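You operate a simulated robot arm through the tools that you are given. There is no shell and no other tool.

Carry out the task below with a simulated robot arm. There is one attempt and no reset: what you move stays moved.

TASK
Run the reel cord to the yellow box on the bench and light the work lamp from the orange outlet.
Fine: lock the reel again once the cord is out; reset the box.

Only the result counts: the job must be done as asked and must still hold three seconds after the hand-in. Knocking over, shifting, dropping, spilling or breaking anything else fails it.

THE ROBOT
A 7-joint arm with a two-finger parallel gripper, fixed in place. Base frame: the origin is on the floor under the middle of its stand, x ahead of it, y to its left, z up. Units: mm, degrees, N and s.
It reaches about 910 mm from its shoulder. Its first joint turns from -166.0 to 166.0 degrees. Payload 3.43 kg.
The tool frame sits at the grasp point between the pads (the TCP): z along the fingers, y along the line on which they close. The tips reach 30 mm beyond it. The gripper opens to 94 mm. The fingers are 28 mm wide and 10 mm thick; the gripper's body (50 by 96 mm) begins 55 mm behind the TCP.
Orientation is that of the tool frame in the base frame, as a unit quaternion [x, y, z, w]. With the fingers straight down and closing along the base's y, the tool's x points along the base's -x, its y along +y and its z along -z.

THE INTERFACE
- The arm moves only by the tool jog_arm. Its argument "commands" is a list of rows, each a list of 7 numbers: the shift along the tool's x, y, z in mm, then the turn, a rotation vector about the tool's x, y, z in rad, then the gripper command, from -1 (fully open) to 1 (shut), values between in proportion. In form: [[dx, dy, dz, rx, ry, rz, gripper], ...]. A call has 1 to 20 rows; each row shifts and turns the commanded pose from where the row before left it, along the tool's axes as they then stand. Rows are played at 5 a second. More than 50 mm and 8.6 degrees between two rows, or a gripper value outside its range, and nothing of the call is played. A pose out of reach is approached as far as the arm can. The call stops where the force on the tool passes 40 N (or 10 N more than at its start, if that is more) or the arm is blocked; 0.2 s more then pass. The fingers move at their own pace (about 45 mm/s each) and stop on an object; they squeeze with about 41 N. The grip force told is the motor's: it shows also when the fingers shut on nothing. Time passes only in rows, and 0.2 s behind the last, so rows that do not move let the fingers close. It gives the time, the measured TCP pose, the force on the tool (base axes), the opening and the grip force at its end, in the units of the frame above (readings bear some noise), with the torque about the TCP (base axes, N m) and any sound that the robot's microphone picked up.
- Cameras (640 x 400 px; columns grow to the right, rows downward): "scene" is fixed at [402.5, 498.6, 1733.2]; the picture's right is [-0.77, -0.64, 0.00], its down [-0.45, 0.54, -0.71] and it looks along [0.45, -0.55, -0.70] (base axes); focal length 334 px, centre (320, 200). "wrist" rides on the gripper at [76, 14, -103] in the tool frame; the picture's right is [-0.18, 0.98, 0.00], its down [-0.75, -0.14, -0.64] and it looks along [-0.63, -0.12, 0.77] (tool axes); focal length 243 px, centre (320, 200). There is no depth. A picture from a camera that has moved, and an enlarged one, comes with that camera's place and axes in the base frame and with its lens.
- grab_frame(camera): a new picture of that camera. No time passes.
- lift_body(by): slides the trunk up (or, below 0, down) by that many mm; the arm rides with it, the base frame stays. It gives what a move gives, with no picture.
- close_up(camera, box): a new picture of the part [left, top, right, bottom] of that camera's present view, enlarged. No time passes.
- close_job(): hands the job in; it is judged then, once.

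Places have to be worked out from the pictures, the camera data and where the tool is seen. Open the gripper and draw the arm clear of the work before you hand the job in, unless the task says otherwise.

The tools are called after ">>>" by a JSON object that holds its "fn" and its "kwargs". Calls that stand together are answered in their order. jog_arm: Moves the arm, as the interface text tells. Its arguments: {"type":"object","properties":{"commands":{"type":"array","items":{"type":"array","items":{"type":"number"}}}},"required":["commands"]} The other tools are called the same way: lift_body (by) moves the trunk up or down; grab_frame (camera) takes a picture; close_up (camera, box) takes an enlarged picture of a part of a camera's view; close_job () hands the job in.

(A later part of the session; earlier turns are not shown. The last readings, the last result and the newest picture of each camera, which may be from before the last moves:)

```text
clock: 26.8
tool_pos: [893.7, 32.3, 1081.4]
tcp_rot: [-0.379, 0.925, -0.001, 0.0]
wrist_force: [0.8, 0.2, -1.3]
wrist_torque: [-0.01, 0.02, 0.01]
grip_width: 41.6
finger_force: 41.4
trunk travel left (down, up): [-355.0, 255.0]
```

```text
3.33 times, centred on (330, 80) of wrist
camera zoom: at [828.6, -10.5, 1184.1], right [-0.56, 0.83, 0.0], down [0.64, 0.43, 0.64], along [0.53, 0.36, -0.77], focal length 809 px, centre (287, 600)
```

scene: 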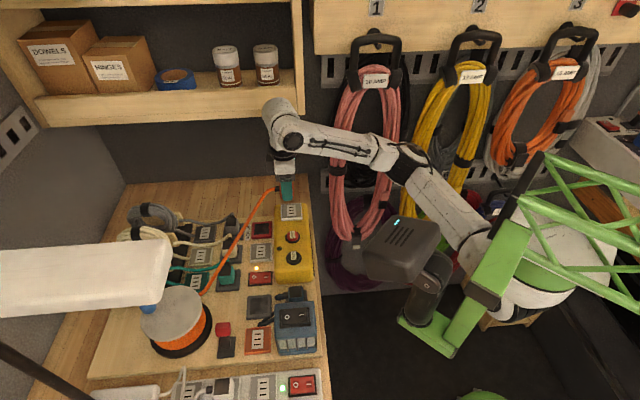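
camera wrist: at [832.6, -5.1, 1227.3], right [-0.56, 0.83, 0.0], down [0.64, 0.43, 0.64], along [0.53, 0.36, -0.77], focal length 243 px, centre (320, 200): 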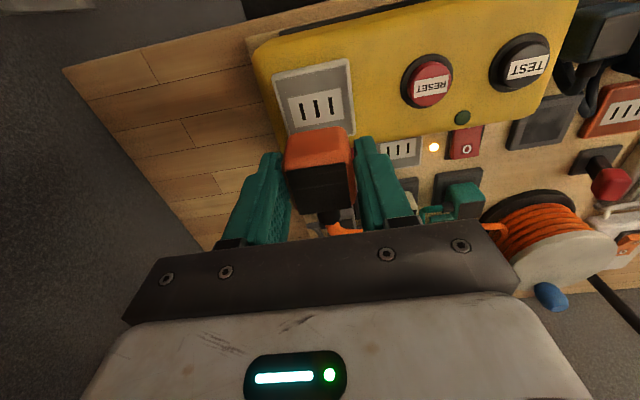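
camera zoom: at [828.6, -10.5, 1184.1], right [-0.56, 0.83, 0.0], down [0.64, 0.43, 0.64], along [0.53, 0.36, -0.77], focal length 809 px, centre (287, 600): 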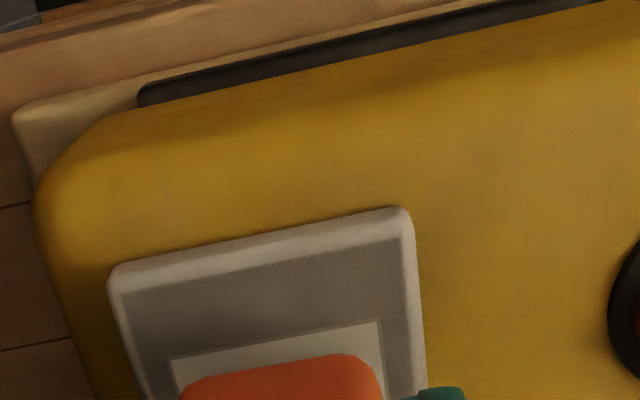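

The plug is now centred over the slots in both views (within ~0.5 mm). I lower it straight down in small rows, watching the force.

>>> {"fn": "jog_arm", "kwargs": {"commands": [[0, 0, 4, 0, 0, 0, 1], [0, 0, 4, 0, 0, 0, 1], [0, 0, 3, 0, 0, 0, 1], [0, 0, 3, 0, 0, 0, 1], [0, 0, 0, 0, 0, 0, 1]]}}

>>> {"fn": "close_up", "kwargs": {"camera": "scene", "box": [276, 186, 308, 218]}}

```text
clock: 27.9
tool_pos: [892.5, 32.4, 1067.6]
tcp_rot: [-0.379, 0.925, -0.001, -0.001]
wrist_force: [-0.3, -0.4, 0.1]
wrist_torque: [-0.01, 0.01, -0.03]
grip_width: 41.6
finger_force: 41.3
trunk travel left (down, up): [-355.0, 255.0]
```

```text
12.50 times, centred on (292, 202) of scene
camera zoom: at [402.5, 498.6, 1733.2], right [-0.77, -0.64, 0.0], down [-0.45, 0.54, -0.71], along [0.45, -0.55, -0.7], focal length 4179 px, centre (670, 175)
```

zoom: 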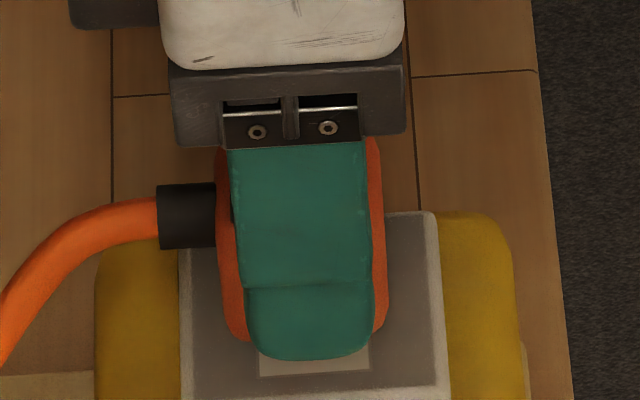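

Still no contact. I continue down in 3 mm rows until the plug seats.

>>> {"fn": "jog_arm", "kwargs": {"commands": [[0.5, 0, 3, 0, 0, 0, 1], [0, 0, 3, 0, 0, 0, 1], [0, 0, 3, 0, 0, 0, 1], [0, 0, 0, 0, 0, 0, 1]]}}

>>> {"fn": "close_up", "kwargs": {"camera": "scene", "box": [276, 190, 308, 222]}}

```text
clock: 28.9
tool_pos: [893.7, 30.4, 1061.6]
tcp_rot: [-0.378, 0.926, -0.001, 0.005]
wrist_force: [21.3, -4.0, 31.7]
wrist_torque: [-0.08, -0.13, 0.12]
grip_width: 41.5
finger_force: 41.7
trunk travel left (down, up): [-355.0, 255.0]
heard: snap
```

```text
12.50 times, centred on (292, 206) of scene
camera zoom: at [402.5, 498.6, 1733.2], right [-0.77, -0.64, 0.0], down [-0.45, 0.54, -0.71], along [0.45, -0.55, -0.7], focal length 4179 px, centre (670, 125)
```

zoom: 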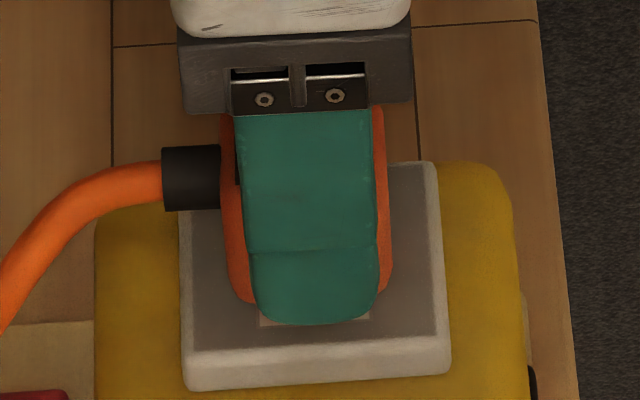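

A snap was heard and it resists at 32 N: the plug is in. I ease off the downward push and open the fingers.

>>> {"fn": "jog_arm", "kwargs": {"commands": [[0, 0, -3, 0, 0, 0, 1], [0, 0, 0, 0, 0, 0, 0.1], [0, 0, 0, 0, 0, 0, -0.2], [0, 0, 0, 0, 0, 0, -0.2], [0, 0, 0, 0, 0, 0, -0.2]]}}

>>> {"fn": "close_up", "kwargs": {"camera": "wrist", "box": [200, 0, 440, 240]}}

>>> {"fn": "close_up", "kwargs": {"camera": "scene", "box": [230, 170, 340, 290]}}

```text
clock: 30.1
tool_pos: [892.7, 31.8, 1061.1]
tcp_rot: [-0.38, 0.925, 0.0, 0.0]
wrist_force: [-0.2, 0.1, -0.8]
wrist_torque: [-0.02, -0.01, -0.03]
grip_width: 56.4
finger_force: 0.0
trunk travel left (down, up): [-355.0, 255.0]
heard: snap
```

```text
1.67 times, centred on (320, 120) of wrist
camera zoom: at [827.5, -10.5, 1163.9], right [-0.56, 0.83, 0.0], down [0.64, 0.43, 0.64], along [0.53, 0.36, -0.77], focal length 404 px, centre (320, 333)
```

zoom: 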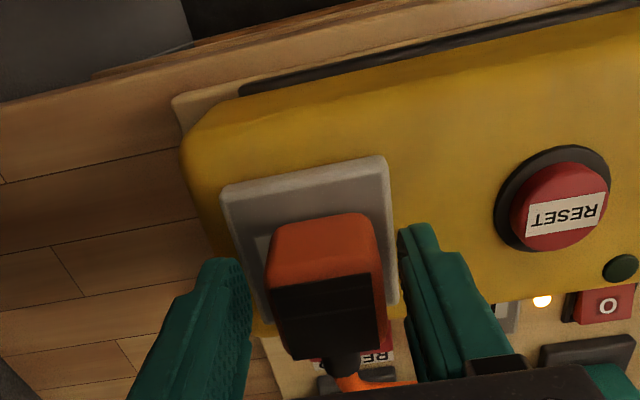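

```text
3.33 times, centred on (285, 230) of scene
camera zoom: at [402.5, 498.6, 1733.2], right [-0.77, -0.64, 0.0], down [-0.45, 0.54, -0.71], along [0.45, -0.55, -0.7], focal length 1114 px, centre (437, 100)
```

zoom: 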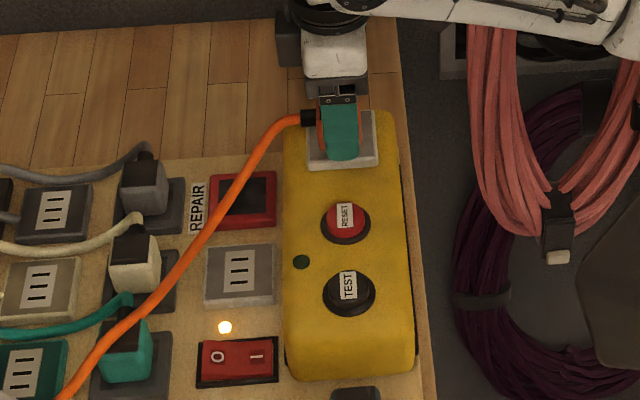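

The fingers are off, but a second snap was heard on release, so I lift the open hand clear and check whether the plug is properly seated.

>>> {"fn": "jog_arm", "kwargs": {"commands": [[0, 0, -15, 0, 0, 0, -0.2], [0, 0, -20, 0, 0, 0, -0.2], [0, 0, -20, 0, 0, 0, -0.2], [0, 0, 0, 0, 0, 0, -0.2]]}}

>>> {"fn": "close_up", "kwargs": {"camera": "wrist", "box": [200, 0, 440, 240]}}

>>> {"fn": "close_up", "kwargs": {"camera": "scene", "box": [270, 180, 314, 222]}}

```text
clock: 31.1
tool_pos: [893.5, 31.0, 1115.9]
tcp_rot: [-0.38, 0.925, 0.0, 0.0]
wrist_force: [-0.5, 0.0, 0.0]
wrist_torque: [0.0, 0.0, 0.02]
grip_width: 56.3
finger_force: 0.0
trunk travel left (down, up): [-355.0, 255.0]
```

```text
1.67 times, centred on (320, 120) of wrist
camera zoom: at [829.0, -11.0, 1218.9], right [-0.56, 0.83, 0.0], down [0.64, 0.43, 0.64], along [0.53, 0.36, -0.77], focal length 404 px, centre (320, 333)
```

zoom: 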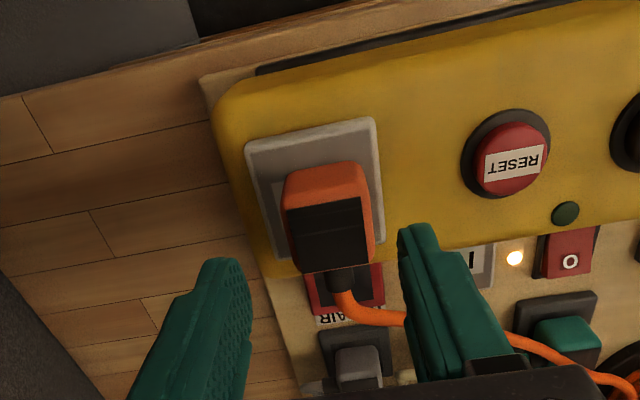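

```text
9.52 times, centred on (292, 201) of scene
camera zoom: at [402.5, 498.6, 1733.2], right [-0.77, -0.64, 0.0], down [-0.45, 0.54, -0.71], along [0.45, -0.55, -0.7], focal length 3184 px, centre (587, 190)
```

zoom: 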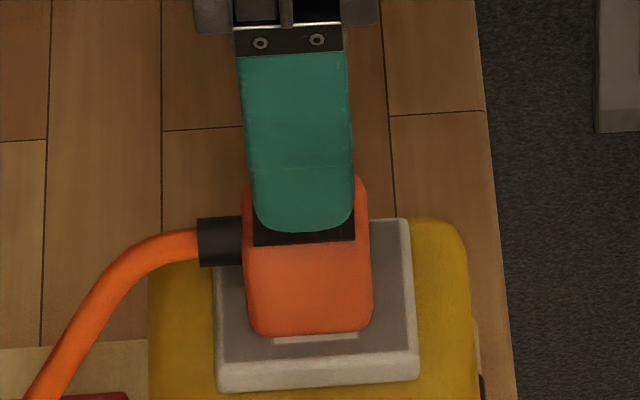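

The plug is on the outlet, but its top seems ~4 mm off to one side, perhaps tilted. I zoom in for a sharper look.

>>> {"fn": "close_up", "kwargs": {"camera": "wrist", "box": [270, 40, 390, 140]}}

>>> {"fn": "close_up", "kwargs": {"camera": "scene", "box": [278, 192, 306, 220]}}

```text
4.00 times, centred on (330, 90) of wrist
camera zoom: at [829.0, -11.0, 1218.9], right [-0.56, 0.83, 0.0], down [0.64, 0.43, 0.64], along [0.53, 0.36, -0.77], focal length 970 px, centre (280, 640)
```

zoom: 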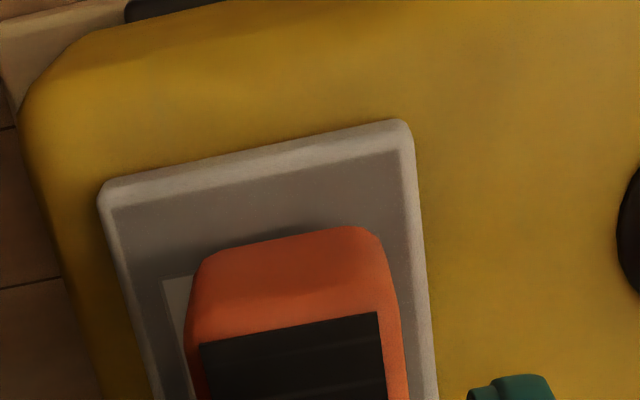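

```text
14.29 times, centred on (292, 206) of scene
camera zoom: at [402.5, 498.6, 1733.2], right [-0.77, -0.64, 0.0], down [-0.45, 0.54, -0.71], along [0.45, -0.55, -0.7], focal length 4776 px, centre (720, 114)
```

zoom: 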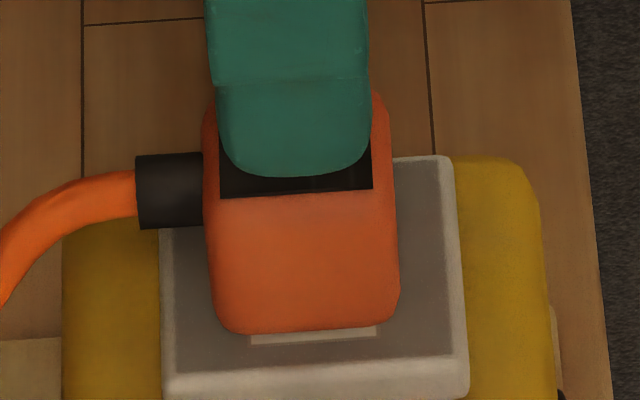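

The plug appears ~4 mm off toward tool +y, so it may not be held by the socket. I go back down around it, re-grip and test whether it is held.

>>> {"fn": "jog_arm", "kwargs": {"commands": [[1, 3.8, 0, 0, 0, 0, -0.2], [0, 0, 20, 0, 0, 0, -0.2], [0, 0, 20, 0, 0, 0, -0.2], [0, 0, 12, 0, 0, 0, -0.2], [0, 0, 0, 0, 0, 0, -0.2]]}}

>>> {"fn": "close_up", "kwargs": {"camera": "wrist", "box": [200, 0, 440, 240]}}

```text
clock: 32.4
tool_pos: [891.0, 33.4, 1063.3]
tcp_rot: [-0.38, 0.925, 0.0, -0.001]
wrist_force: [0.2, -0.3, 1.2]
wrist_torque: [-0.01, 0.01, -0.01]
grip_width: 56.4
finger_force: 0.1
trunk travel left (down, up): [-355.0, 255.0]
```

```text
1.67 times, centred on (320, 120) of wrist
camera zoom: at [825.6, -9.0, 1166.9], right [-0.56, 0.83, 0.0], down [0.64, 0.43, 0.64], along [0.53, 0.36, -0.77], focal length 404 px, centre (320, 333)
```

zoom: 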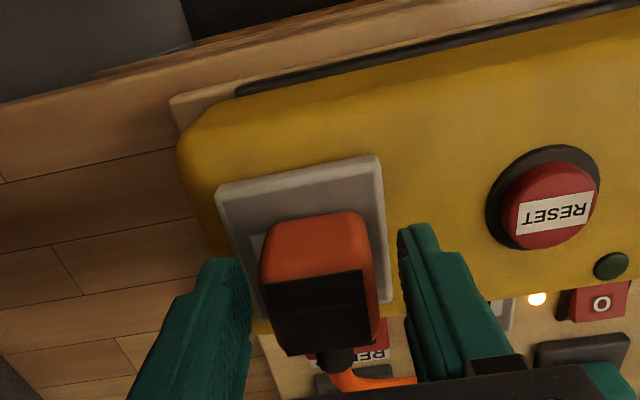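

The open fingers now bracket the plug evenly. I close on it and lift a few millimetres to feel whether the socket holds it.

>>> {"fn": "jog_arm", "kwargs": {"commands": [[0, 0, 0, 0, 0, 0, 0.3], [0, 0, 0, 0, 0, 0, 1], [0, 0, 0, 0, 0, 0, 1], [0, 0, 0, 0, 0, 0, 1]]}}

>>> {"fn": "jog_arm", "kwargs": {"commands": [[0, 0, -1, 0, 0, 0, 1], [0, 0, 0, 0, 0, 0, 1]]}}

```text
clock: 33.4
tool_pos: [890.0, 33.4, 1064.7]
tcp_rot: [-0.379, 0.925, 0.0, 0.0]
wrist_force: [0.7, -0.4, -0.6]
wrist_torque: [-0.03, 0.01, -0.01]
grip_width: 41.8
finger_force: 41.5
trunk travel left (down, up): [-355.0, 255.0]
```

```text
clock: 34.0
tool_pos: [890.3, 33.4, 1065.9]
tcp_rot: [-0.38, 0.925, 0.0, 0.0]
wrist_force: [0.7, 0.0, -0.5]
wrist_torque: [-0.01, 0.02, 0.03]
grip_width: 41.5
finger_force: 41.4
trunk travel left (down, up): [-355.0, 255.0]
```

No resistance felt so far; I lift 5 mm more to be sure and look.

>>> {"fn": "jog_arm", "kwargs": {"commands": [[0, 0, -3, 0, 0, 0, 1], [0, 0, -3, 0, 0, 0, 1], [0, 0, 0, 0, 0, 0, 1]]}}

>>> {"fn": "close_up", "kwargs": {"camera": "scene", "box": [276, 186, 308, 218]}}

```text
clock: 34.8
tool_pos: [889.6, 32.9, 1070.8]
tcp_rot: [-0.379, 0.925, 0.0, 0.0]
wrist_force: [-0.7, -0.7, -0.4]
wrist_torque: [0.03, -0.01, -0.04]
grip_width: 41.3
finger_force: 40.3
trunk travel left (down, up): [-355.0, 255.0]
```

```text
12.50 times, centred on (292, 202) of scene
camera zoom: at [402.5, 498.6, 1733.2], right [-0.77, -0.64, 0.0], down [-0.45, 0.54, -0.71], along [0.45, -0.55, -0.7], focal length 4179 px, centre (670, 175)
```

zoom: 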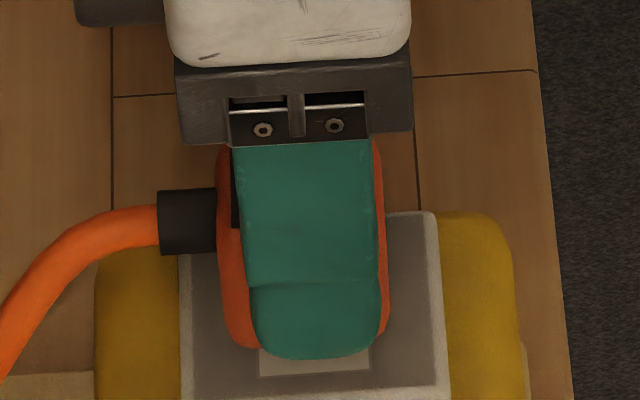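

The plug came up freely, so it wasn't held: it went in and popped out again. The push I felt pointed toward tool −y, so I shift about 4.4 mm that way and re-check in both views before trying again.

>>> {"fn": "jog_arm", "kwargs": {"commands": [[0, 0, -5, 0, 0, 0, 1], [-0.4, -4.4, -5, 0, 0, 0, 1], [0, 0, 0, 0, 0, 0, 1], [0, 0, 0, 0, 0, 0, 1]]}}

>>> {"fn": "close_up", "kwargs": {"camera": "scene", "box": [276, 186, 308, 218]}}

>>> {"fn": "close_up", "kwargs": {"camera": "wrist", "box": [250, 20, 410, 140]}}

>>> {"fn": "close_up", "kwargs": {"camera": "wrist", "box": [240, 60, 400, 180]}}

```text
clock: 35.8
tool_pos: [893.6, 31.2, 1081.3]
tcp_rot: [-0.379, 0.925, 0.001, 0.0]
wrist_force: [-0.4, 0.1, -1.2]
wrist_torque: [-0.02, 0.03, 0.0]
grip_width: 41.7
finger_force: 41.1
trunk travel left (down, up): [-355.0, 255.0]
```

```text
12.50 times, centred on (292, 202) of scene
camera zoom: at [402.5, 498.6, 1733.2], right [-0.77, -0.64, 0.0], down [-0.45, 0.54, -0.71], along [0.45, -0.55, -0.7], focal length 4179 px, centre (670, 175)
```

zoom: 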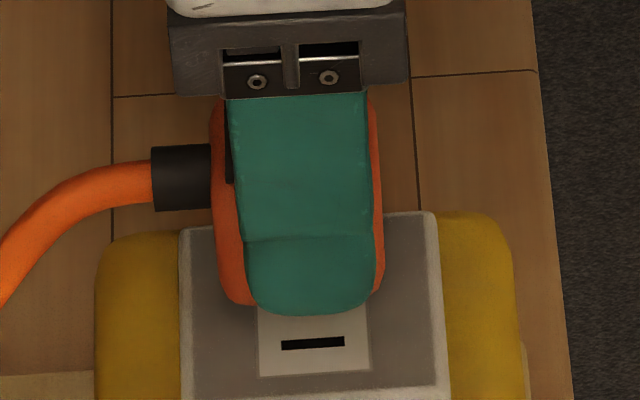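

```text
3.33 times, centred on (330, 80) of wrist
camera zoom: at [828.4, -11.6, 1183.7], right [-0.56, 0.83, 0.0], down [0.64, 0.43, 0.64], along [0.53, 0.36, -0.77], focal length 809 px, centre (287, 600)
```

zoom: 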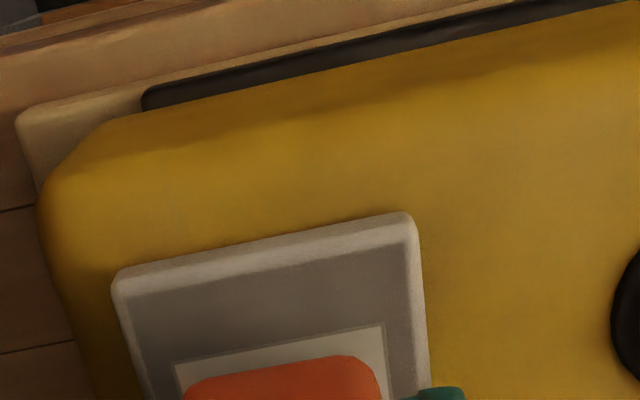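

```text
3.33 times, centred on (320, 120) of wrist
camera zoom: at [828.4, -11.6, 1183.7], right [-0.56, 0.83, 0.0], down [0.64, 0.43, 0.64], along [0.53, 0.36, -0.77], focal length 809 px, centre (320, 467)
```

zoom: 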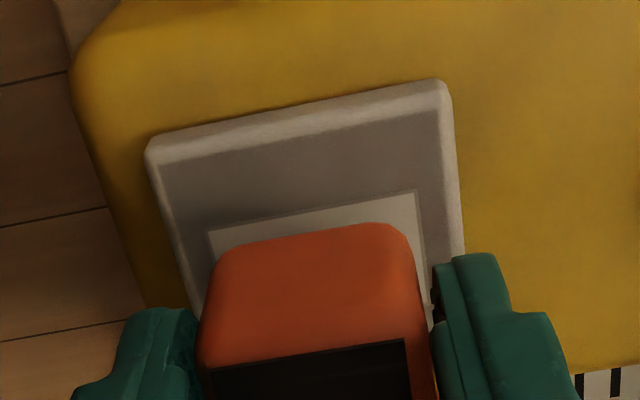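

Alignment now is within about 1 mm in both directions. I go down slowly, first close to contact.

>>> {"fn": "jog_arm", "kwargs": {"commands": [[0, 0, 5, 0, 0, 0, 1], [0, 0, 5, 0, 0, 0, 1], [0, 0, 4, 0, 0, 0, 1], [0, 0, 1, 0, 0, 0, 1], [0, 0, 1, 0, 0, 0, 1], [0, 0, 1, 0, 0, 0, 1]]}}

```text
clock: 37.1
tool_pos: [894.3, 30.9, 1065.0]
tcp_rot: [-0.379, 0.925, 0.0, 0.0]
wrist_force: [0.2, 0.1, 0.5]
wrist_torque: [-0.01, -0.03, -0.01]
grip_width: 41.6
finger_force: 41.6
trunk travel left (down, up): [-355.0, 255.0]
```

No contact yet at z≈1064; I continue in 1 mm rows.

>>> {"fn": "jog_arm", "kwargs": {"commands": [[0, 0, 1, 0, 0, 0, 1], [0, 0, 1, 0, 0, 0, 1], [0, 0, 0, 0, 0, 0, 1]]}}

```text
clock: 38.0
tool_pos: [892.2, 29.6, 1063.9]
tcp_rot: [-0.378, 0.926, -0.002, 0.001]
wrist_force: [-8.2, -2.9, 22.9]
wrist_torque: [-0.41, 0.58, 0.04]
grip_width: 41.7
finger_force: 41.0
trunk travel left (down, up): [-355.0, 255.0]
heard: snap
```

A snap again, with much smaller side load. I ease off the sideways and downward push a little before letting go.

>>> {"fn": "jog_arm", "kwargs": {"commands": [[0.8, 0.3, 0, 0, 0, 0, 1], [0, 0, 0, 0, 0, 0, 1]]}}

```text
clock: 38.5
tool_pos: [892.0, 30.4, 1064.5]
tcp_rot: [-0.379, 0.925, 0.0, 0.003]
wrist_force: [6.5, -1.4, 30.0]
wrist_torque: [-0.23, 0.09, 0.07]
grip_width: 41.4
finger_force: 41.0
trunk travel left (down, up): [-355.0, 255.0]
```

Side load is now only ~6 N. I trim slightly and ease the downward push by 1 mm, listening for a snap.

>>> {"fn": "jog_arm", "kwargs": {"commands": [[-0.3, -0.2, -1, 0, 0, 0, 1], [0, 0, 0, 0, 0, 0, 1]]}}

```text
clock: 39.1
tool_pos: [893.3, 29.8, 1063.0]
tcp_rot: [-0.379, 0.926, 0.0, 0.002]
wrist_force: [13.7, -0.8, 26.7]
wrist_torque: [0.25, -0.47, -0.03]
grip_width: 41.8
finger_force: 41.0
trunk travel left (down, up): [-355.0, 255.0]
```

I pause a moment to see whether the load is steady.

>>> {"fn": "jog_arm", "kwargs": {"commands": [[0, 0, 0, 0, 0, 0, 1], [0, 0, 0, 0, 0, 0, 1]]}}

>>> {"fn": "close_up", "kwargs": {"camera": "scene", "box": [276, 190, 308, 222]}}

>>> {"fn": "close_up", "kwargs": {"camera": "wrist", "box": [240, 20, 400, 140]}}

```text
clock: 39.8
tool_pos: [892.8, 29.3, 1063.9]
tcp_rot: [-0.379, 0.926, -0.001, 0.001]
wrist_force: [17.9, -0.5, 23.9]
wrist_torque: [0.3, -0.47, 0.02]
grip_width: 41.6
finger_force: 41.0
trunk travel left (down, up): [-355.0, 255.0]
```

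```text
12.50 times, centred on (292, 206) of scene
camera zoom: at [402.5, 498.6, 1733.2], right [-0.77, -0.64, 0.0], down [-0.45, 0.54, -0.71], along [0.45, -0.55, -0.7], focal length 4179 px, centre (670, 125)
```

zoom: 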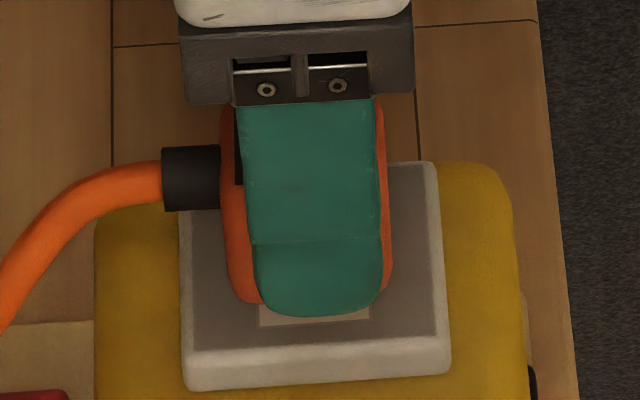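

```text
3.33 times, centred on (320, 80) of wrist
camera zoom: at [827.6, -12.2, 1166.7], right [-0.56, 0.83, 0.0], down [0.63, 0.43, 0.64], along [0.53, 0.36, -0.77], focal length 809 px, centre (320, 600)
```

zoom: 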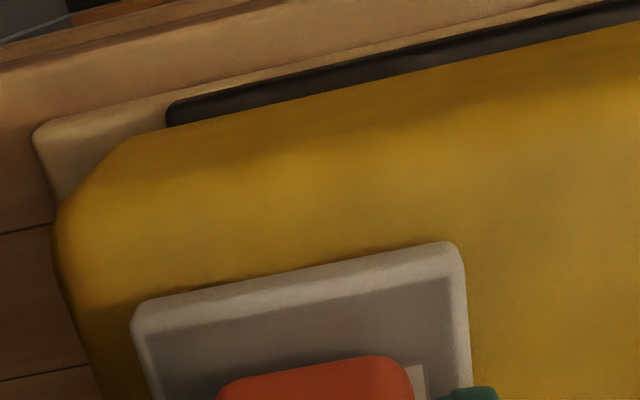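

The load lies along base +x, likely just arm flex while pressing down. I unload in small upward steps, listening for any snap, before opening.

>>> {"fn": "jog_arm", "kwargs": {"commands": [[0, 0, -0.7, 0, 0, 0, 1], [0, 0, 0, 0, 0, 0, 1]]}}

>>> {"fn": "jog_arm", "kwargs": {"commands": [[0, 0, -0.7, 0, 0, 0, 1], [0, 0, 0, 0, 0, 0, 1]]}}

```text
clock: 40.4
tool_pos: [892.9, 29.7, 1064.7]
tcp_rot: [-0.378, 0.926, 0.0, 0.0]
wrist_force: [17.9, -2.5, 19.1]
wrist_torque: [0.43, -0.53, 0.09]
grip_width: 41.7
finger_force: 41.0
trunk travel left (down, up): [-355.0, 255.0]
```

```text
clock: 41.0
tool_pos: [893.2, 30.5, 1064.2]
tcp_rot: [-0.38, 0.925, 0.0, 0.0]
wrist_force: [19.2, -2.5, 8.5]
wrist_torque: [0.32, -0.52, -0.02]
grip_width: 41.4
finger_force: 41.7
trunk travel left (down, up): [-355.0, 255.0]
```

With little downward force left, a 19 N side pull remains: the socket really holds the plug and its seat lies toward +x of my hand. I shift the hand that way in small steps to null it.

>>> {"fn": "jog_arm", "kwargs": {"commands": [[-0.5, -0.7, 0, 0, 0, 0, 1], [0, 0, 0, 0, 0, 0, 1]]}}

>>> {"fn": "jog_arm", "kwargs": {"commands": [[-0.4, -0.5, 0, 0, 0, 0, 1], [0, 0, 0, 0, 0, 0, 1]]}}

```text
clock: 41.5
tool_pos: [892.4, 31.3, 1062.8]
tcp_rot: [-0.38, 0.925, 0.0, -0.002]
wrist_force: [0.4, -0.3, 0.3]
wrist_torque: [0.01, -0.02, -0.03]
grip_width: 41.4
finger_force: 40.7
trunk travel left (down, up): [-355.0, 255.0]
heard: snap
```

```text
clock: 42.1
tool_pos: [893.7, 30.8, 1064.4]
tcp_rot: [-0.379, 0.925, -0.001, 0.0]
wrist_force: [0.4, 0.2, -0.4]
wrist_torque: [0.0, -0.03, 0.01]
grip_width: 41.4
finger_force: 41.4
trunk travel left (down, up): [-355.0, 255.0]
```

The plug popped free again when unloaded. I lift about 17 mm and re-measure plug versus outlet before a gentler attempt.

>>> {"fn": "jog_arm", "kwargs": {"commands": [[1.0, 1.2, -5, 0, 0, 0, 1], [0, 0, -6, 0, 0, 0, 1], [0, 0, -6, 0, 0, 0, 1], [0, 0, 0, 0, 0, 0, 1], [0, 0, 0, 0, 0, 0, 1]]}}

>>> {"fn": "close_up", "kwargs": {"camera": "scene", "box": [276, 186, 308, 218]}}

>>> {"fn": "close_up", "kwargs": {"camera": "wrist", "box": [250, 40, 390, 140]}}

>>> {"fn": "close_up", "kwargs": {"camera": "wrist", "box": [240, 100, 400, 220]}}

```text
clock: 43.4
tool_pos: [892.2, 29.9, 1081.9]
tcp_rot: [-0.38, 0.925, 0.0, 0.0]
wrist_force: [0.1, 0.6, -0.7]
wrist_torque: [0.0, 0.0, 0.03]
grip_width: 41.3
finger_force: 41.1
trunk travel left (down, up): [-355.0, 255.0]
```

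```text
12.50 times, centred on (292, 202) of scene
camera zoom: at [402.5, 498.6, 1733.2], right [-0.77, -0.64, 0.0], down [-0.45, 0.54, -0.71], along [0.45, -0.55, -0.7], focal length 4179 px, centre (670, 175)
```

zoom: 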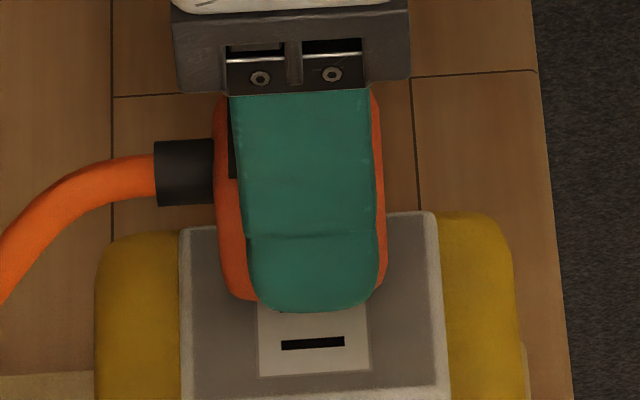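

```text
4.00 times, centred on (320, 90) of wrist
camera zoom: at [827.7, -12.0, 1184.9], right [-0.56, 0.83, 0.0], down [0.64, 0.43, 0.64], along [0.53, 0.36, -0.77], focal length 970 px, centre (320, 640)
```

zoom: 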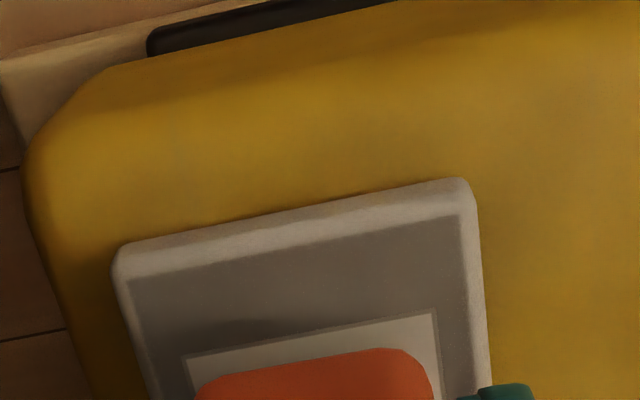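

```text
3.33 times, centred on (320, 160) of wrist
camera zoom: at [827.7, -12.0, 1184.9], right [-0.56, 0.83, 0.0], down [0.64, 0.43, 0.64], along [0.53, 0.36, -0.77], focal length 809 px, centre (320, 333)
```

zoom: 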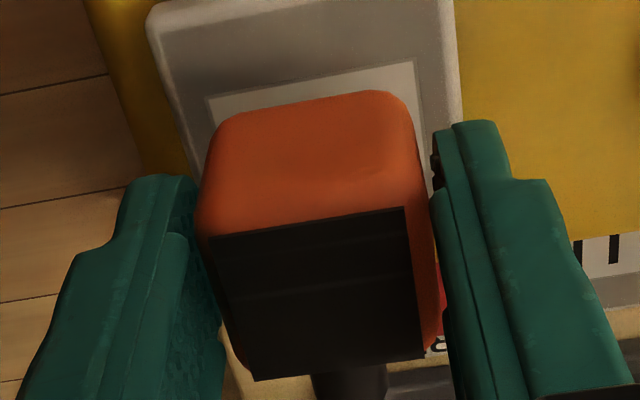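

The two views disagree by a couple of mm, so I look at a reference: how the white plug sits in its outlet on the strip, and the other parked plugs in their docks.

>>> {"fn": "close_up", "kwargs": {"camera": "scene", "box": [190, 360, 254, 400]}}

>>> {"fn": "close_up", "kwargs": {"camera": "scene", "box": [200, 210, 264, 250]}}

>>> {"fn": "close_up", "kwargs": {"camera": "scene", "box": [200, 250, 264, 300]}}

```text
10.00 times, centred on (222, 380) of scene
camera zoom: at [402.5, 498.6, 1733.2], right [-0.77, -0.64, 0.0], down [-0.45, 0.54, -0.71], along [0.45, -0.55, -0.7], focal length 3343 px, centre (1300, -1600)
```

zoom: 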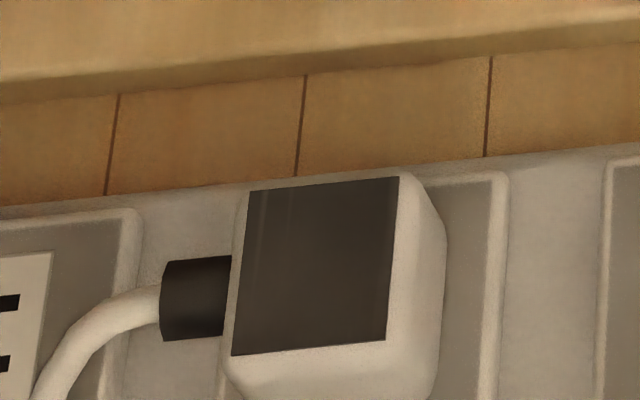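

```text
10.00 times, centred on (232, 230) of scene
camera zoom: at [402.5, 498.6, 1733.2], right [-0.77, -0.64, 0.0], down [-0.45, 0.54, -0.71], along [0.45, -0.55, -0.7], focal length 3343 px, centre (1200, -100)
```

zoom: 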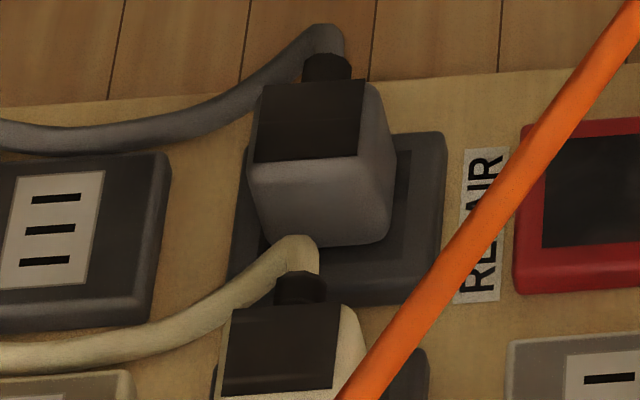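

```text
8.00 times, centred on (232, 275) of scene
camera zoom: at [402.5, 498.6, 1733.2], right [-0.77, -0.64, 0.0], down [-0.45, 0.54, -0.71], along [0.45, -0.55, -0.7], focal length 2675 px, centre (1024, -400)
```

zoom: 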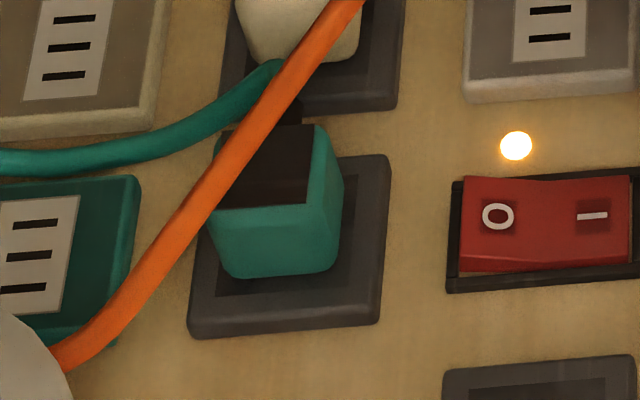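

The seated white plug is centred on its outlet, so my centring is right; both times the plug let go when I eased upward before opening. This time I go down in fine steps and, once it snaps, open straight away without lifting.

>>> {"fn": "jog_arm", "kwargs": {"commands": [[-0.5, -0.6, 5, 0, 0, 0, 1], [0, 0, 5, 0, 0, 0, 1], [0, 0, 4, 0, 0, 0, 1], [0, 0, 1, 0, 0, 0, 1], [0, 0, 0.7, 0, 0, 0, 1], [0, 0, 0, 0, 0, 0, 1]]}}

>>> {"fn": "jog_arm", "kwargs": {"commands": [[0, 0, 0.5, 0, 0, 0, 1], [0, 0, 0.5, 0, 0, 0, 1]]}}

```text
clock: 44.8
tool_pos: [893.1, 30.4, 1066.8]
tcp_rot: [-0.379, 0.925, 0.0, -0.001]
wrist_force: [1.0, -0.1, -0.3]
wrist_torque: [0.01, -0.01, 0.0]
grip_width: 41.6
finger_force: 40.8
trunk travel left (down, up): [-355.0, 255.0]
```

```text
clock: 45.4
tool_pos: [893.2, 30.3, 1063.8]
tcp_rot: [-0.379, 0.925, 0.0, 0.0]
wrist_force: [-0.3, -0.5, -1.6]
wrist_torque: [0.04, 0.02, 0.01]
grip_width: 41.5
finger_force: 40.7
trunk travel left (down, up): [-355.0, 255.0]
```

No contact yet; another two half-millimetre steps.

>>> {"fn": "jog_arm", "kwargs": {"commands": [[0, 0, 0.5, 0, 0, 0, 1], [0, 0, 0.5, 0, 0, 0, 1]]}}

```text
clock: 46.0
tool_pos: [895.7, 30.8, 1063.8]
tcp_rot: [-0.379, 0.925, 0.0, 0.0]
wrist_force: [-0.1, -0.8, 0.1]
wrist_torque: [-0.04, 0.0, 0.01]
grip_width: 41.5
finger_force: 40.8
trunk travel left (down, up): [-355.0, 255.0]
```

>>> {"fn": "jog_arm", "kwargs": {"commands": [[0, 0, 0.5, 0, 0, 0, 1], [0, 0, 0.5, 0, 0, 0, 1]]}}

```text
clock: 46.5
tool_pos: [892.9, 30.4, 1064.4]
tcp_rot: [-0.38, 0.925, -0.001, 0.001]
wrist_force: [-11.5, -2.0, 8.0]
wrist_torque: [-0.18, 0.59, 0.0]
grip_width: 41.7
finger_force: 40.7
trunk travel left (down, up): [-355.0, 255.0]
heard: snap
```

Snap, with a light 8 N press and an 11 N side pull toward −x. I take one more reading without moving.

>>> {"fn": "jog_arm", "kwargs": {"commands": [[0, 0, 0, 0, 0, 0, 1]]}}

```text
clock: 47.0
tool_pos: [893.4, 30.2, 1063.1]
tcp_rot: [-0.379, 0.926, -0.001, 0.0]
wrist_force: [-14.7, -2.2, 11.2]
wrist_torque: [-0.35, 0.66, -0.02]
grip_width: 41.1
finger_force: 40.9
trunk travel left (down, up): [-355.0, 255.0]
```

The pull is steady and fits a simple arm-stiffness picture: about 0.7 mm toward −x should null it. I make that trim and re-read.

>>> {"fn": "jog_arm", "kwargs": {"commands": [[0.5, 0.5, 0, 0, 0, 0, 1], [0, 0, 0, 0, 0, 0, 1]]}}

```text
clock: 47.5
tool_pos: [893.2, 30.1, 1063.0]
tcp_rot: [-0.379, 0.925, 0.0, 0.001]
wrist_force: [-9.7, -3.5, 17.6]
wrist_torque: [-0.51, 0.52, 0.1]
grip_width: 41.5
finger_force: 41.1
trunk travel left (down, up): [-355.0, 255.0]
```

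Better in x but pressing more; I raise by 0.4 mm, which should also cancel the rest of the x pull.

>>> {"fn": "jog_arm", "kwargs": {"commands": [[0.1, 0.1, -0.4, 0, 0, 0, 1], [0, 0, 0, 0, 0, 0, 1]]}}

```text
clock: 48.1
tool_pos: [893.8, 29.5, 1064.6]
tcp_rot: [-0.378, 0.926, -0.001, 0.001]
wrist_force: [-2.0, -4.0, 18.9]
wrist_torque: [-0.25, 0.08, 0.03]
grip_width: 41.3
finger_force: 41.1
trunk travel left (down, up): [-355.0, 255.0]
```

Side load is now only ~4 N with 19 N press. I open the fingers now without lifting.

>>> {"fn": "jog_arm", "kwargs": {"commands": [[0, 0, 0, 0, 0, 0, -0.2], [0, 0, 0, 0, 0, 0, -0.2], [0, 0, 0, 0, 0, 0, -0.2]]}}

>>> {"fn": "close_up", "kwargs": {"camera": "wrist", "box": [200, 0, 440, 240]}}

```text
clock: 49.0
tool_pos: [892.5, 30.5, 1062.2]
tcp_rot: [-0.379, 0.925, -0.001, 0.0]
wrist_force: [-0.5, -0.6, 0.1]
wrist_torque: [0.0, -0.02, -0.05]
grip_width: 56.2
finger_force: 0.1
trunk travel left (down, up): [-355.0, 255.0]
```

```text
1.67 times, centred on (320, 120) of wrist
camera zoom: at [828.2, -11.6, 1165.2], right [-0.56, 0.83, 0.0], down [0.64, 0.43, 0.64], along [0.53, 0.36, -0.77], focal length 404 px, centre (320, 333)
```

zoom: 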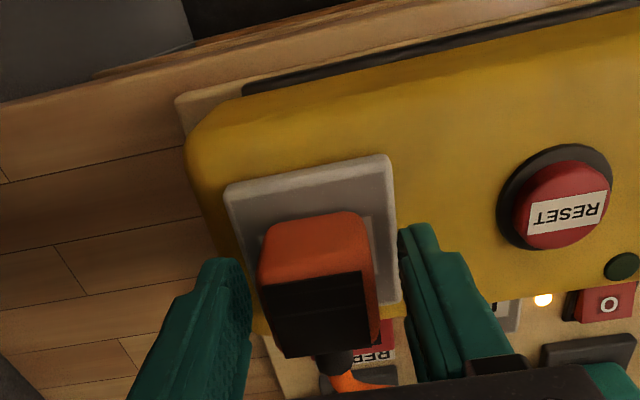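

No second snap this time. I lift the open hand straight up and check.

>>> {"fn": "jog_arm", "kwargs": {"commands": [[0, 0, -10, 0, 0, 0, -0.2], [0, 0, -20, 0, 0, 0, -0.2], [0, 0, -25, 0, 0, 0, -0.2], [0, 0, 0, 0, 0, 0, -0.2]]}}

>>> {"fn": "close_up", "kwargs": {"camera": "wrist", "box": [200, 0, 440, 240]}}

>>> {"fn": "close_up", "kwargs": {"camera": "scene", "box": [230, 170, 340, 290]}}

```text
clock: 50.0
tool_pos: [892.0, 29.7, 1117.7]
tcp_rot: [-0.38, 0.925, -0.001, 0.0]
wrist_force: [-0.1, -0.6, 1.0]
wrist_torque: [-0.02, -0.01, -0.01]
grip_width: 56.5
finger_force: 0.0
trunk travel left (down, up): [-355.0, 255.0]
```

```text
1.67 times, centred on (320, 120) of wrist
camera zoom: at [827.5, -12.3, 1221.3], right [-0.56, 0.83, 0.0], down [0.64, 0.43, 0.64], along [0.53, 0.36, -0.77], focal length 404 px, centre (320, 333)
```

zoom: 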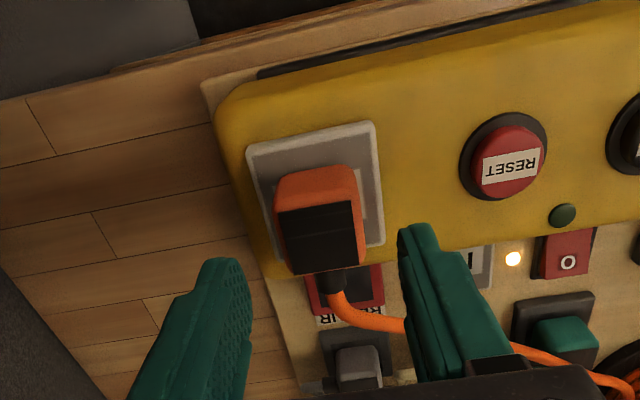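

```text
3.33 times, centred on (285, 230) of scene
camera zoom: at [402.5, 498.6, 1733.2], right [-0.77, -0.64, 0.0], down [-0.45, 0.54, -0.71], along [0.45, -0.55, -0.7], focal length 1114 px, centre (437, 100)
```

zoom: 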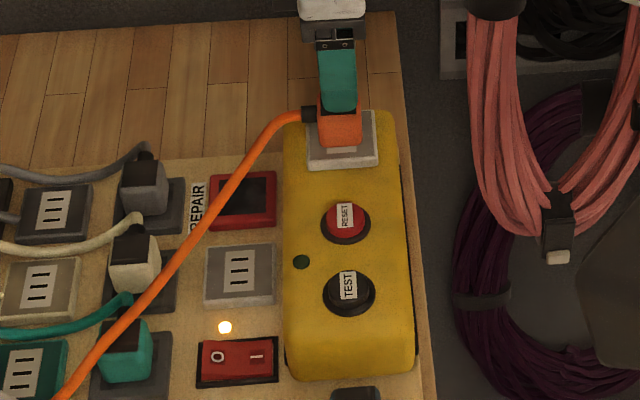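

The plug sits as the parked plugs do and stayed put. Now a look at the whole scene for the cord's path and the reel before the next step.

>>> {"fn": "grab_frame", "kwargs": {"camera": "scene"}}

>>> {"fn": "close_up", "kwargs": {"camera": "scene", "box": [130, 240, 330, 370]}}

```text
taken
```

scene: 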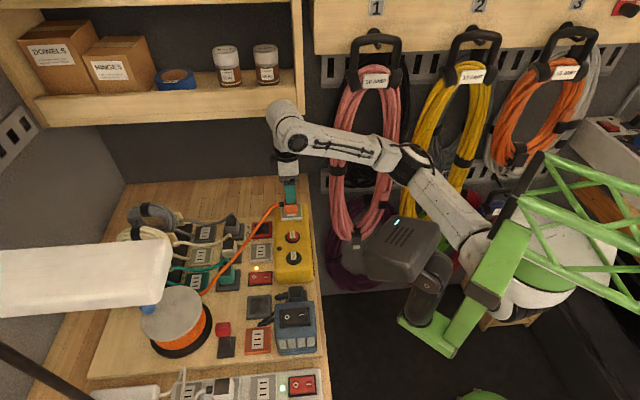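

```text
3.08 times, centred on (230, 305) of scene
camera zoom: at [402.5, 498.6, 1733.2], right [-0.77, -0.64, 0.0], down [-0.45, 0.54, -0.71], along [0.45, -0.55, -0.7], focal length 1029 px, centre (597, -123)
```

zoom: 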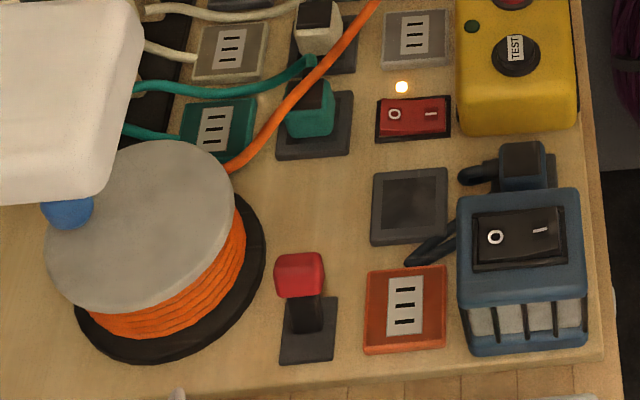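

The cord runs freely over to the yellow box. Next I re-lock the reel: I shut the fingers and go above the spot on the near-plug side of the red cap (board point between it and the empty dock).

>>> {"fn": "jog_arm", "kwargs": {"commands": [[0, 0, 0, 0, 0, 0, 1], [-20.6, 36.8, 0, 0, 0, 0, 1], [-20.6, 36.8, 0, 0, 0, 0, 1], [-20.6, 36.8, 0, 0, 0, 0, 1], [-20.6, 36.8, 0, 0, 0, 0, 1], [-20.6, 36.8, 0, 0, 0, 0, 1], [-20.6, 36.8, 0, 0, 0, 0, 1], [-20.6, 36.8, 0, 0, 0, 0, 1], [-20.6, 36.8, 0, 0, 0, 0, 1], [0, 0, 0, 0, 0, 0, 1]]}}

>>> {"fn": "grab_frame", "kwargs": {"camera": "wrist"}}

>>> {"fn": "grab_frame", "kwargs": {"camera": "scene"}}

```text
clock: 52.1
tool_pos: [803.3, 355.9, 1120.5]
tcp_rot: [-0.379, 0.925, 0.0, 0.0]
wrist_force: [-0.1, 0.4, 0.1]
wrist_torque: [-0.03, 0.04, -0.01]
grip_width: 0.0
finger_force: 32.9
trunk travel left (down, up): [-355.0, 255.0]
```

```text
taken
camera wrist: at [737.8, 313.9, 1222.9], right [-0.56, 0.83, 0.0], down [0.64, 0.43, 0.64], along [0.53, 0.36, -0.77], focal length 243 px, centre (320, 200)
```

wrist: 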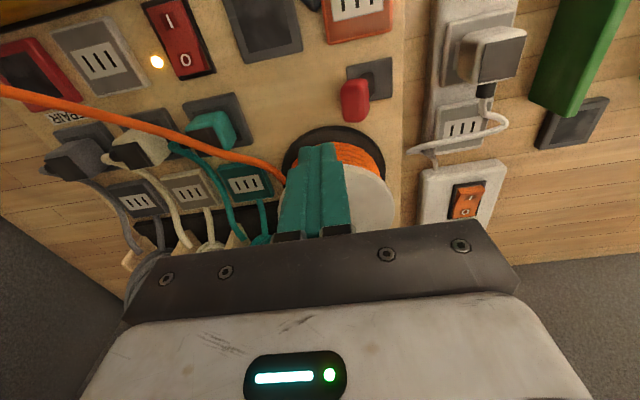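

```text
taken
```

scene: 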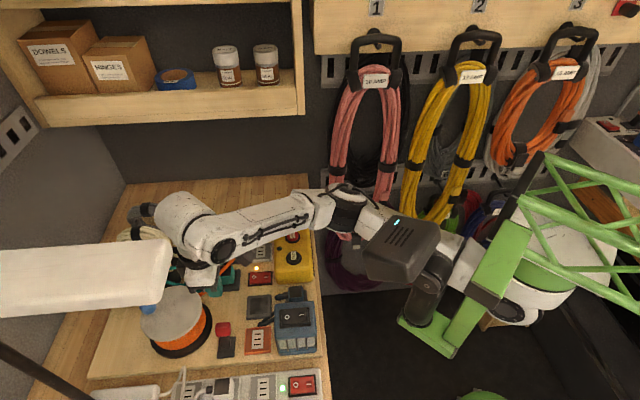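

The fingers are ~32 mm to the −y side of the cap, free below. I descend beside it.

>>> {"fn": "jog_arm", "kwargs": {"commands": [[0, 0, 30, 0, 0, 0, 1], [0, 0, 30, 0, 0, 0, 1], [0, 0, 30, 0, 0, 0, 1], [0, 0, 20, 0, 0, 0, 1], [0, 0, 0, 0, 0, 0, 1]]}}

>>> {"fn": "grab_frame", "kwargs": {"camera": "wrist"}}

```text
clock: 53.4
tool_pos: [803.8, 356.8, 1008.0]
tcp_rot: [-0.379, 0.925, 0.0, 0.0]
wrist_force: [-0.5, -0.2, -0.2]
wrist_torque: [0.01, -0.01, 0.0]
grip_width: 0.0
finger_force: 33.1
trunk travel left (down, up): [-355.0, 255.0]
```

```text
taken
camera wrist: at [737.6, 314.3, 1112.0], right [-0.56, 0.83, 0.0], down [0.64, 0.43, 0.64], along [0.53, 0.36, -0.77], focal length 243 px, centre (320, 200)
```

wrist: 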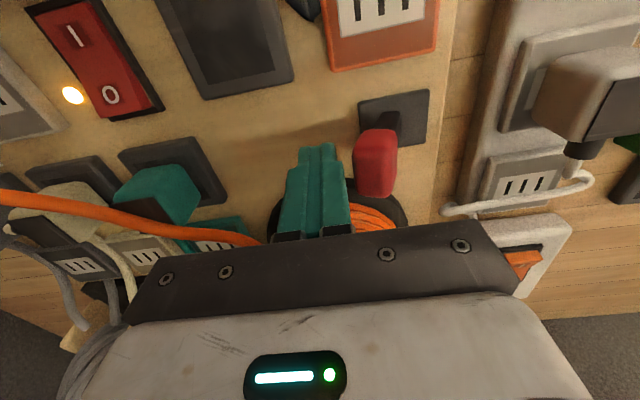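

I push the red cap back over toward its original side (+tool y).

>>> {"fn": "jog_arm", "kwargs": {"commands": [[0, 10, 0, 0, 0, 0, 1], [0, 10, 0, 0, 0, 0, 1], [0, 10, 0, 0, 0, 0, 1], [0, 10, 0, 0, 0, 0, 1], [0, 8, 0, 0, 0, 0, 1], [0, 8, 0, 0, 0, 0, 1], [0, 0, 0, 0, 0, 0, 1]]}}

>>> {"fn": "grab_frame", "kwargs": {"camera": "wrist"}}

```text
clock: 55.0
tool_pos: [767.5, 392.5, 1009.5]
tcp_rot: [-0.376, 0.926, -0.003, 0.0]
wrist_force: [21.5, -17.2, -6.0]
wrist_torque: [-0.52, -0.65, 0.18]
grip_width: 0.0
finger_force: 33.0
trunk travel left (down, up): [-355.0, 255.0]
```

```text
taken
camera wrist: at [702.0, 351.2, 1111.8], right [-0.55, 0.83, 0.0], down [0.64, 0.43, 0.64], along [0.54, 0.35, -0.77], focal length 243 px, centre (320, 200)
```

wrist: 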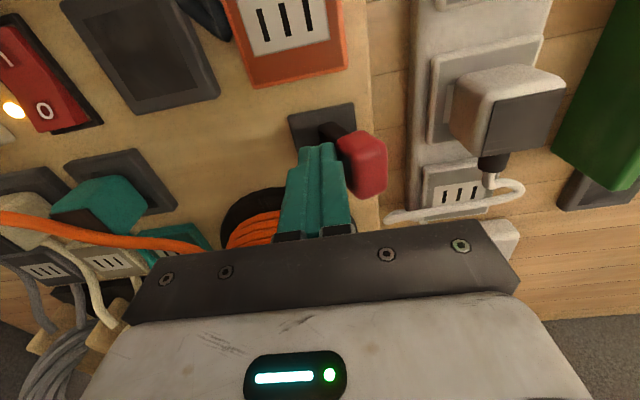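

The cap is over at its original side with ~27 N against the stop. I back off and check it stays there.

>>> {"fn": "jog_arm", "kwargs": {"commands": [[0, -10, 0, 0, 0, 0, 1], [0, -15, 0, 0, 0, 0, 1], [0, -15, 0, 0, 0, 0, 1], [0, 0, 0, 0, 0, 0, 1]]}}

>>> {"fn": "grab_frame", "kwargs": {"camera": "wrist"}}

>>> {"fn": "close_up", "kwargs": {"camera": "scene", "box": [130, 290, 330, 400]}}

```text
clock: 56.0
tool_pos: [790.8, 367.1, 1008.4]
tcp_rot: [-0.379, 0.925, 0.0, 0.0]
wrist_force: [-0.9, 0.6, -1.0]
wrist_torque: [-0.05, 0.01, -0.03]
grip_width: 0.2
finger_force: 32.7
trunk travel left (down, up): [-355.0, 255.0]
```

```text
taken
camera wrist: at [725.8, 325.4, 1111.7], right [-0.56, 0.83, 0.0], down [0.64, 0.43, 0.64], along [0.53, 0.36, -0.77], focal length 243 px, centre (320, 200)
```

wrist: 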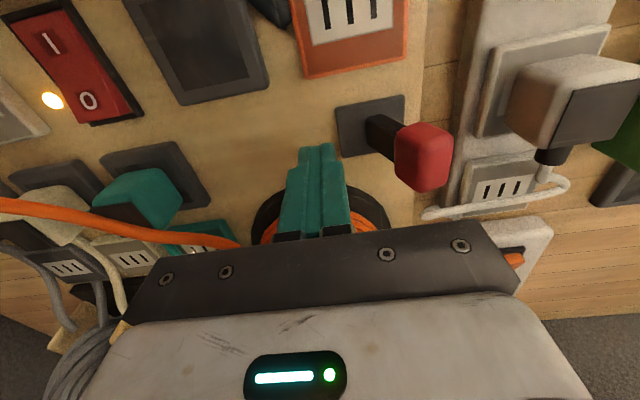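

```text
3.20 times, centred on (230, 345) of scene
camera zoom: at [402.5, 498.6, 1733.2], right [-0.77, -0.64, 0.0], down [-0.45, 0.54, -0.71], along [0.45, -0.55, -0.7], focal length 1070 px, centre (608, -264)
```

zoom: 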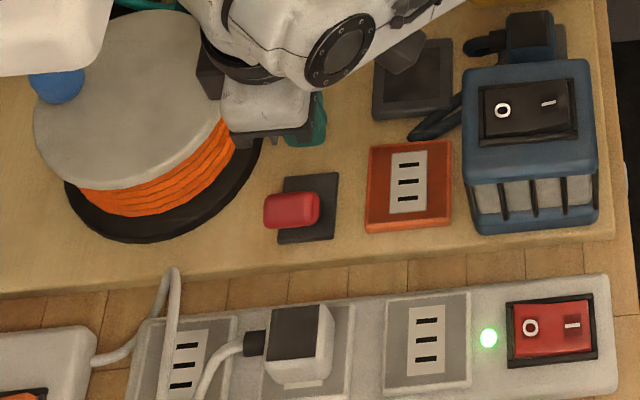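

The lever is back exactly as it was at the start, and stays. Next is the blue lamp plug: I rise, move above it and open the gripper to measure it.

>>> {"fn": "jog_arm", "kwargs": {"commands": [[0, 0, -35, 0, 0, 0, 1], [0, 0, -35, 0, 0, 0, 1], [0, 0, -30, 0, 0, 0, 1], [33, -13, 0, 0, 0, 0, -0.2], [33, -13, 0, 0, 0, 0, -0.2], [33, -13, 0, 0, 0, 0, -0.2], [33, -12, 0, 0, 0, 0, -0.2], [32, -12, 0, 0, 0, 0, -0.2], [0, 0, 30, 0, 0, 0, -0.2], [0, 0, 0, 0, 0, 0, -0.2]]}}

>>> {"fn": "grab_frame", "kwargs": {"camera": "wrist"}}

>>> {"fn": "grab_frame", "kwargs": {"camera": "scene"}}

```text
clock: 58.1
tool_pos: [718.8, 205.8, 1079.3]
tcp_rot: [-0.379, 0.925, 0.001, -0.001]
wrist_force: [-0.7, -0.4, 0.1]
wrist_torque: [0.0, -0.02, -0.01]
grip_width: 56.5
finger_force: 0.0
trunk travel left (down, up): [-355.0, 255.0]
```

```text
taken
camera wrist: at [653.2, 163.6, 1181.5], right [-0.56, 0.83, 0.0], down [0.64, 0.43, 0.64], along [0.53, 0.36, -0.77], focal length 243 px, centre (320, 200)
```

wrist: 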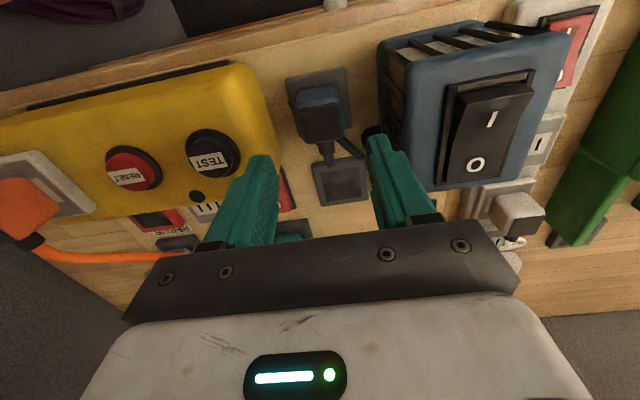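

```text
taken
```

scene: 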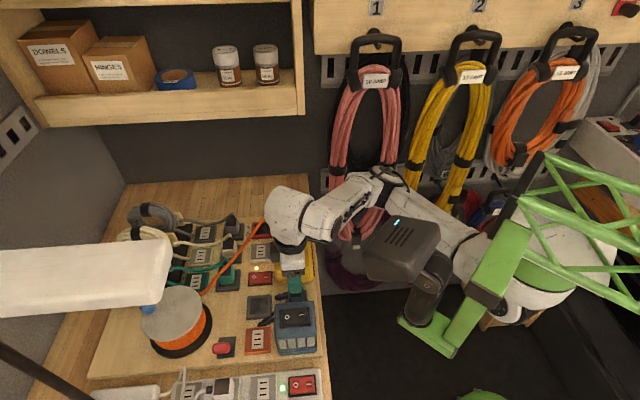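

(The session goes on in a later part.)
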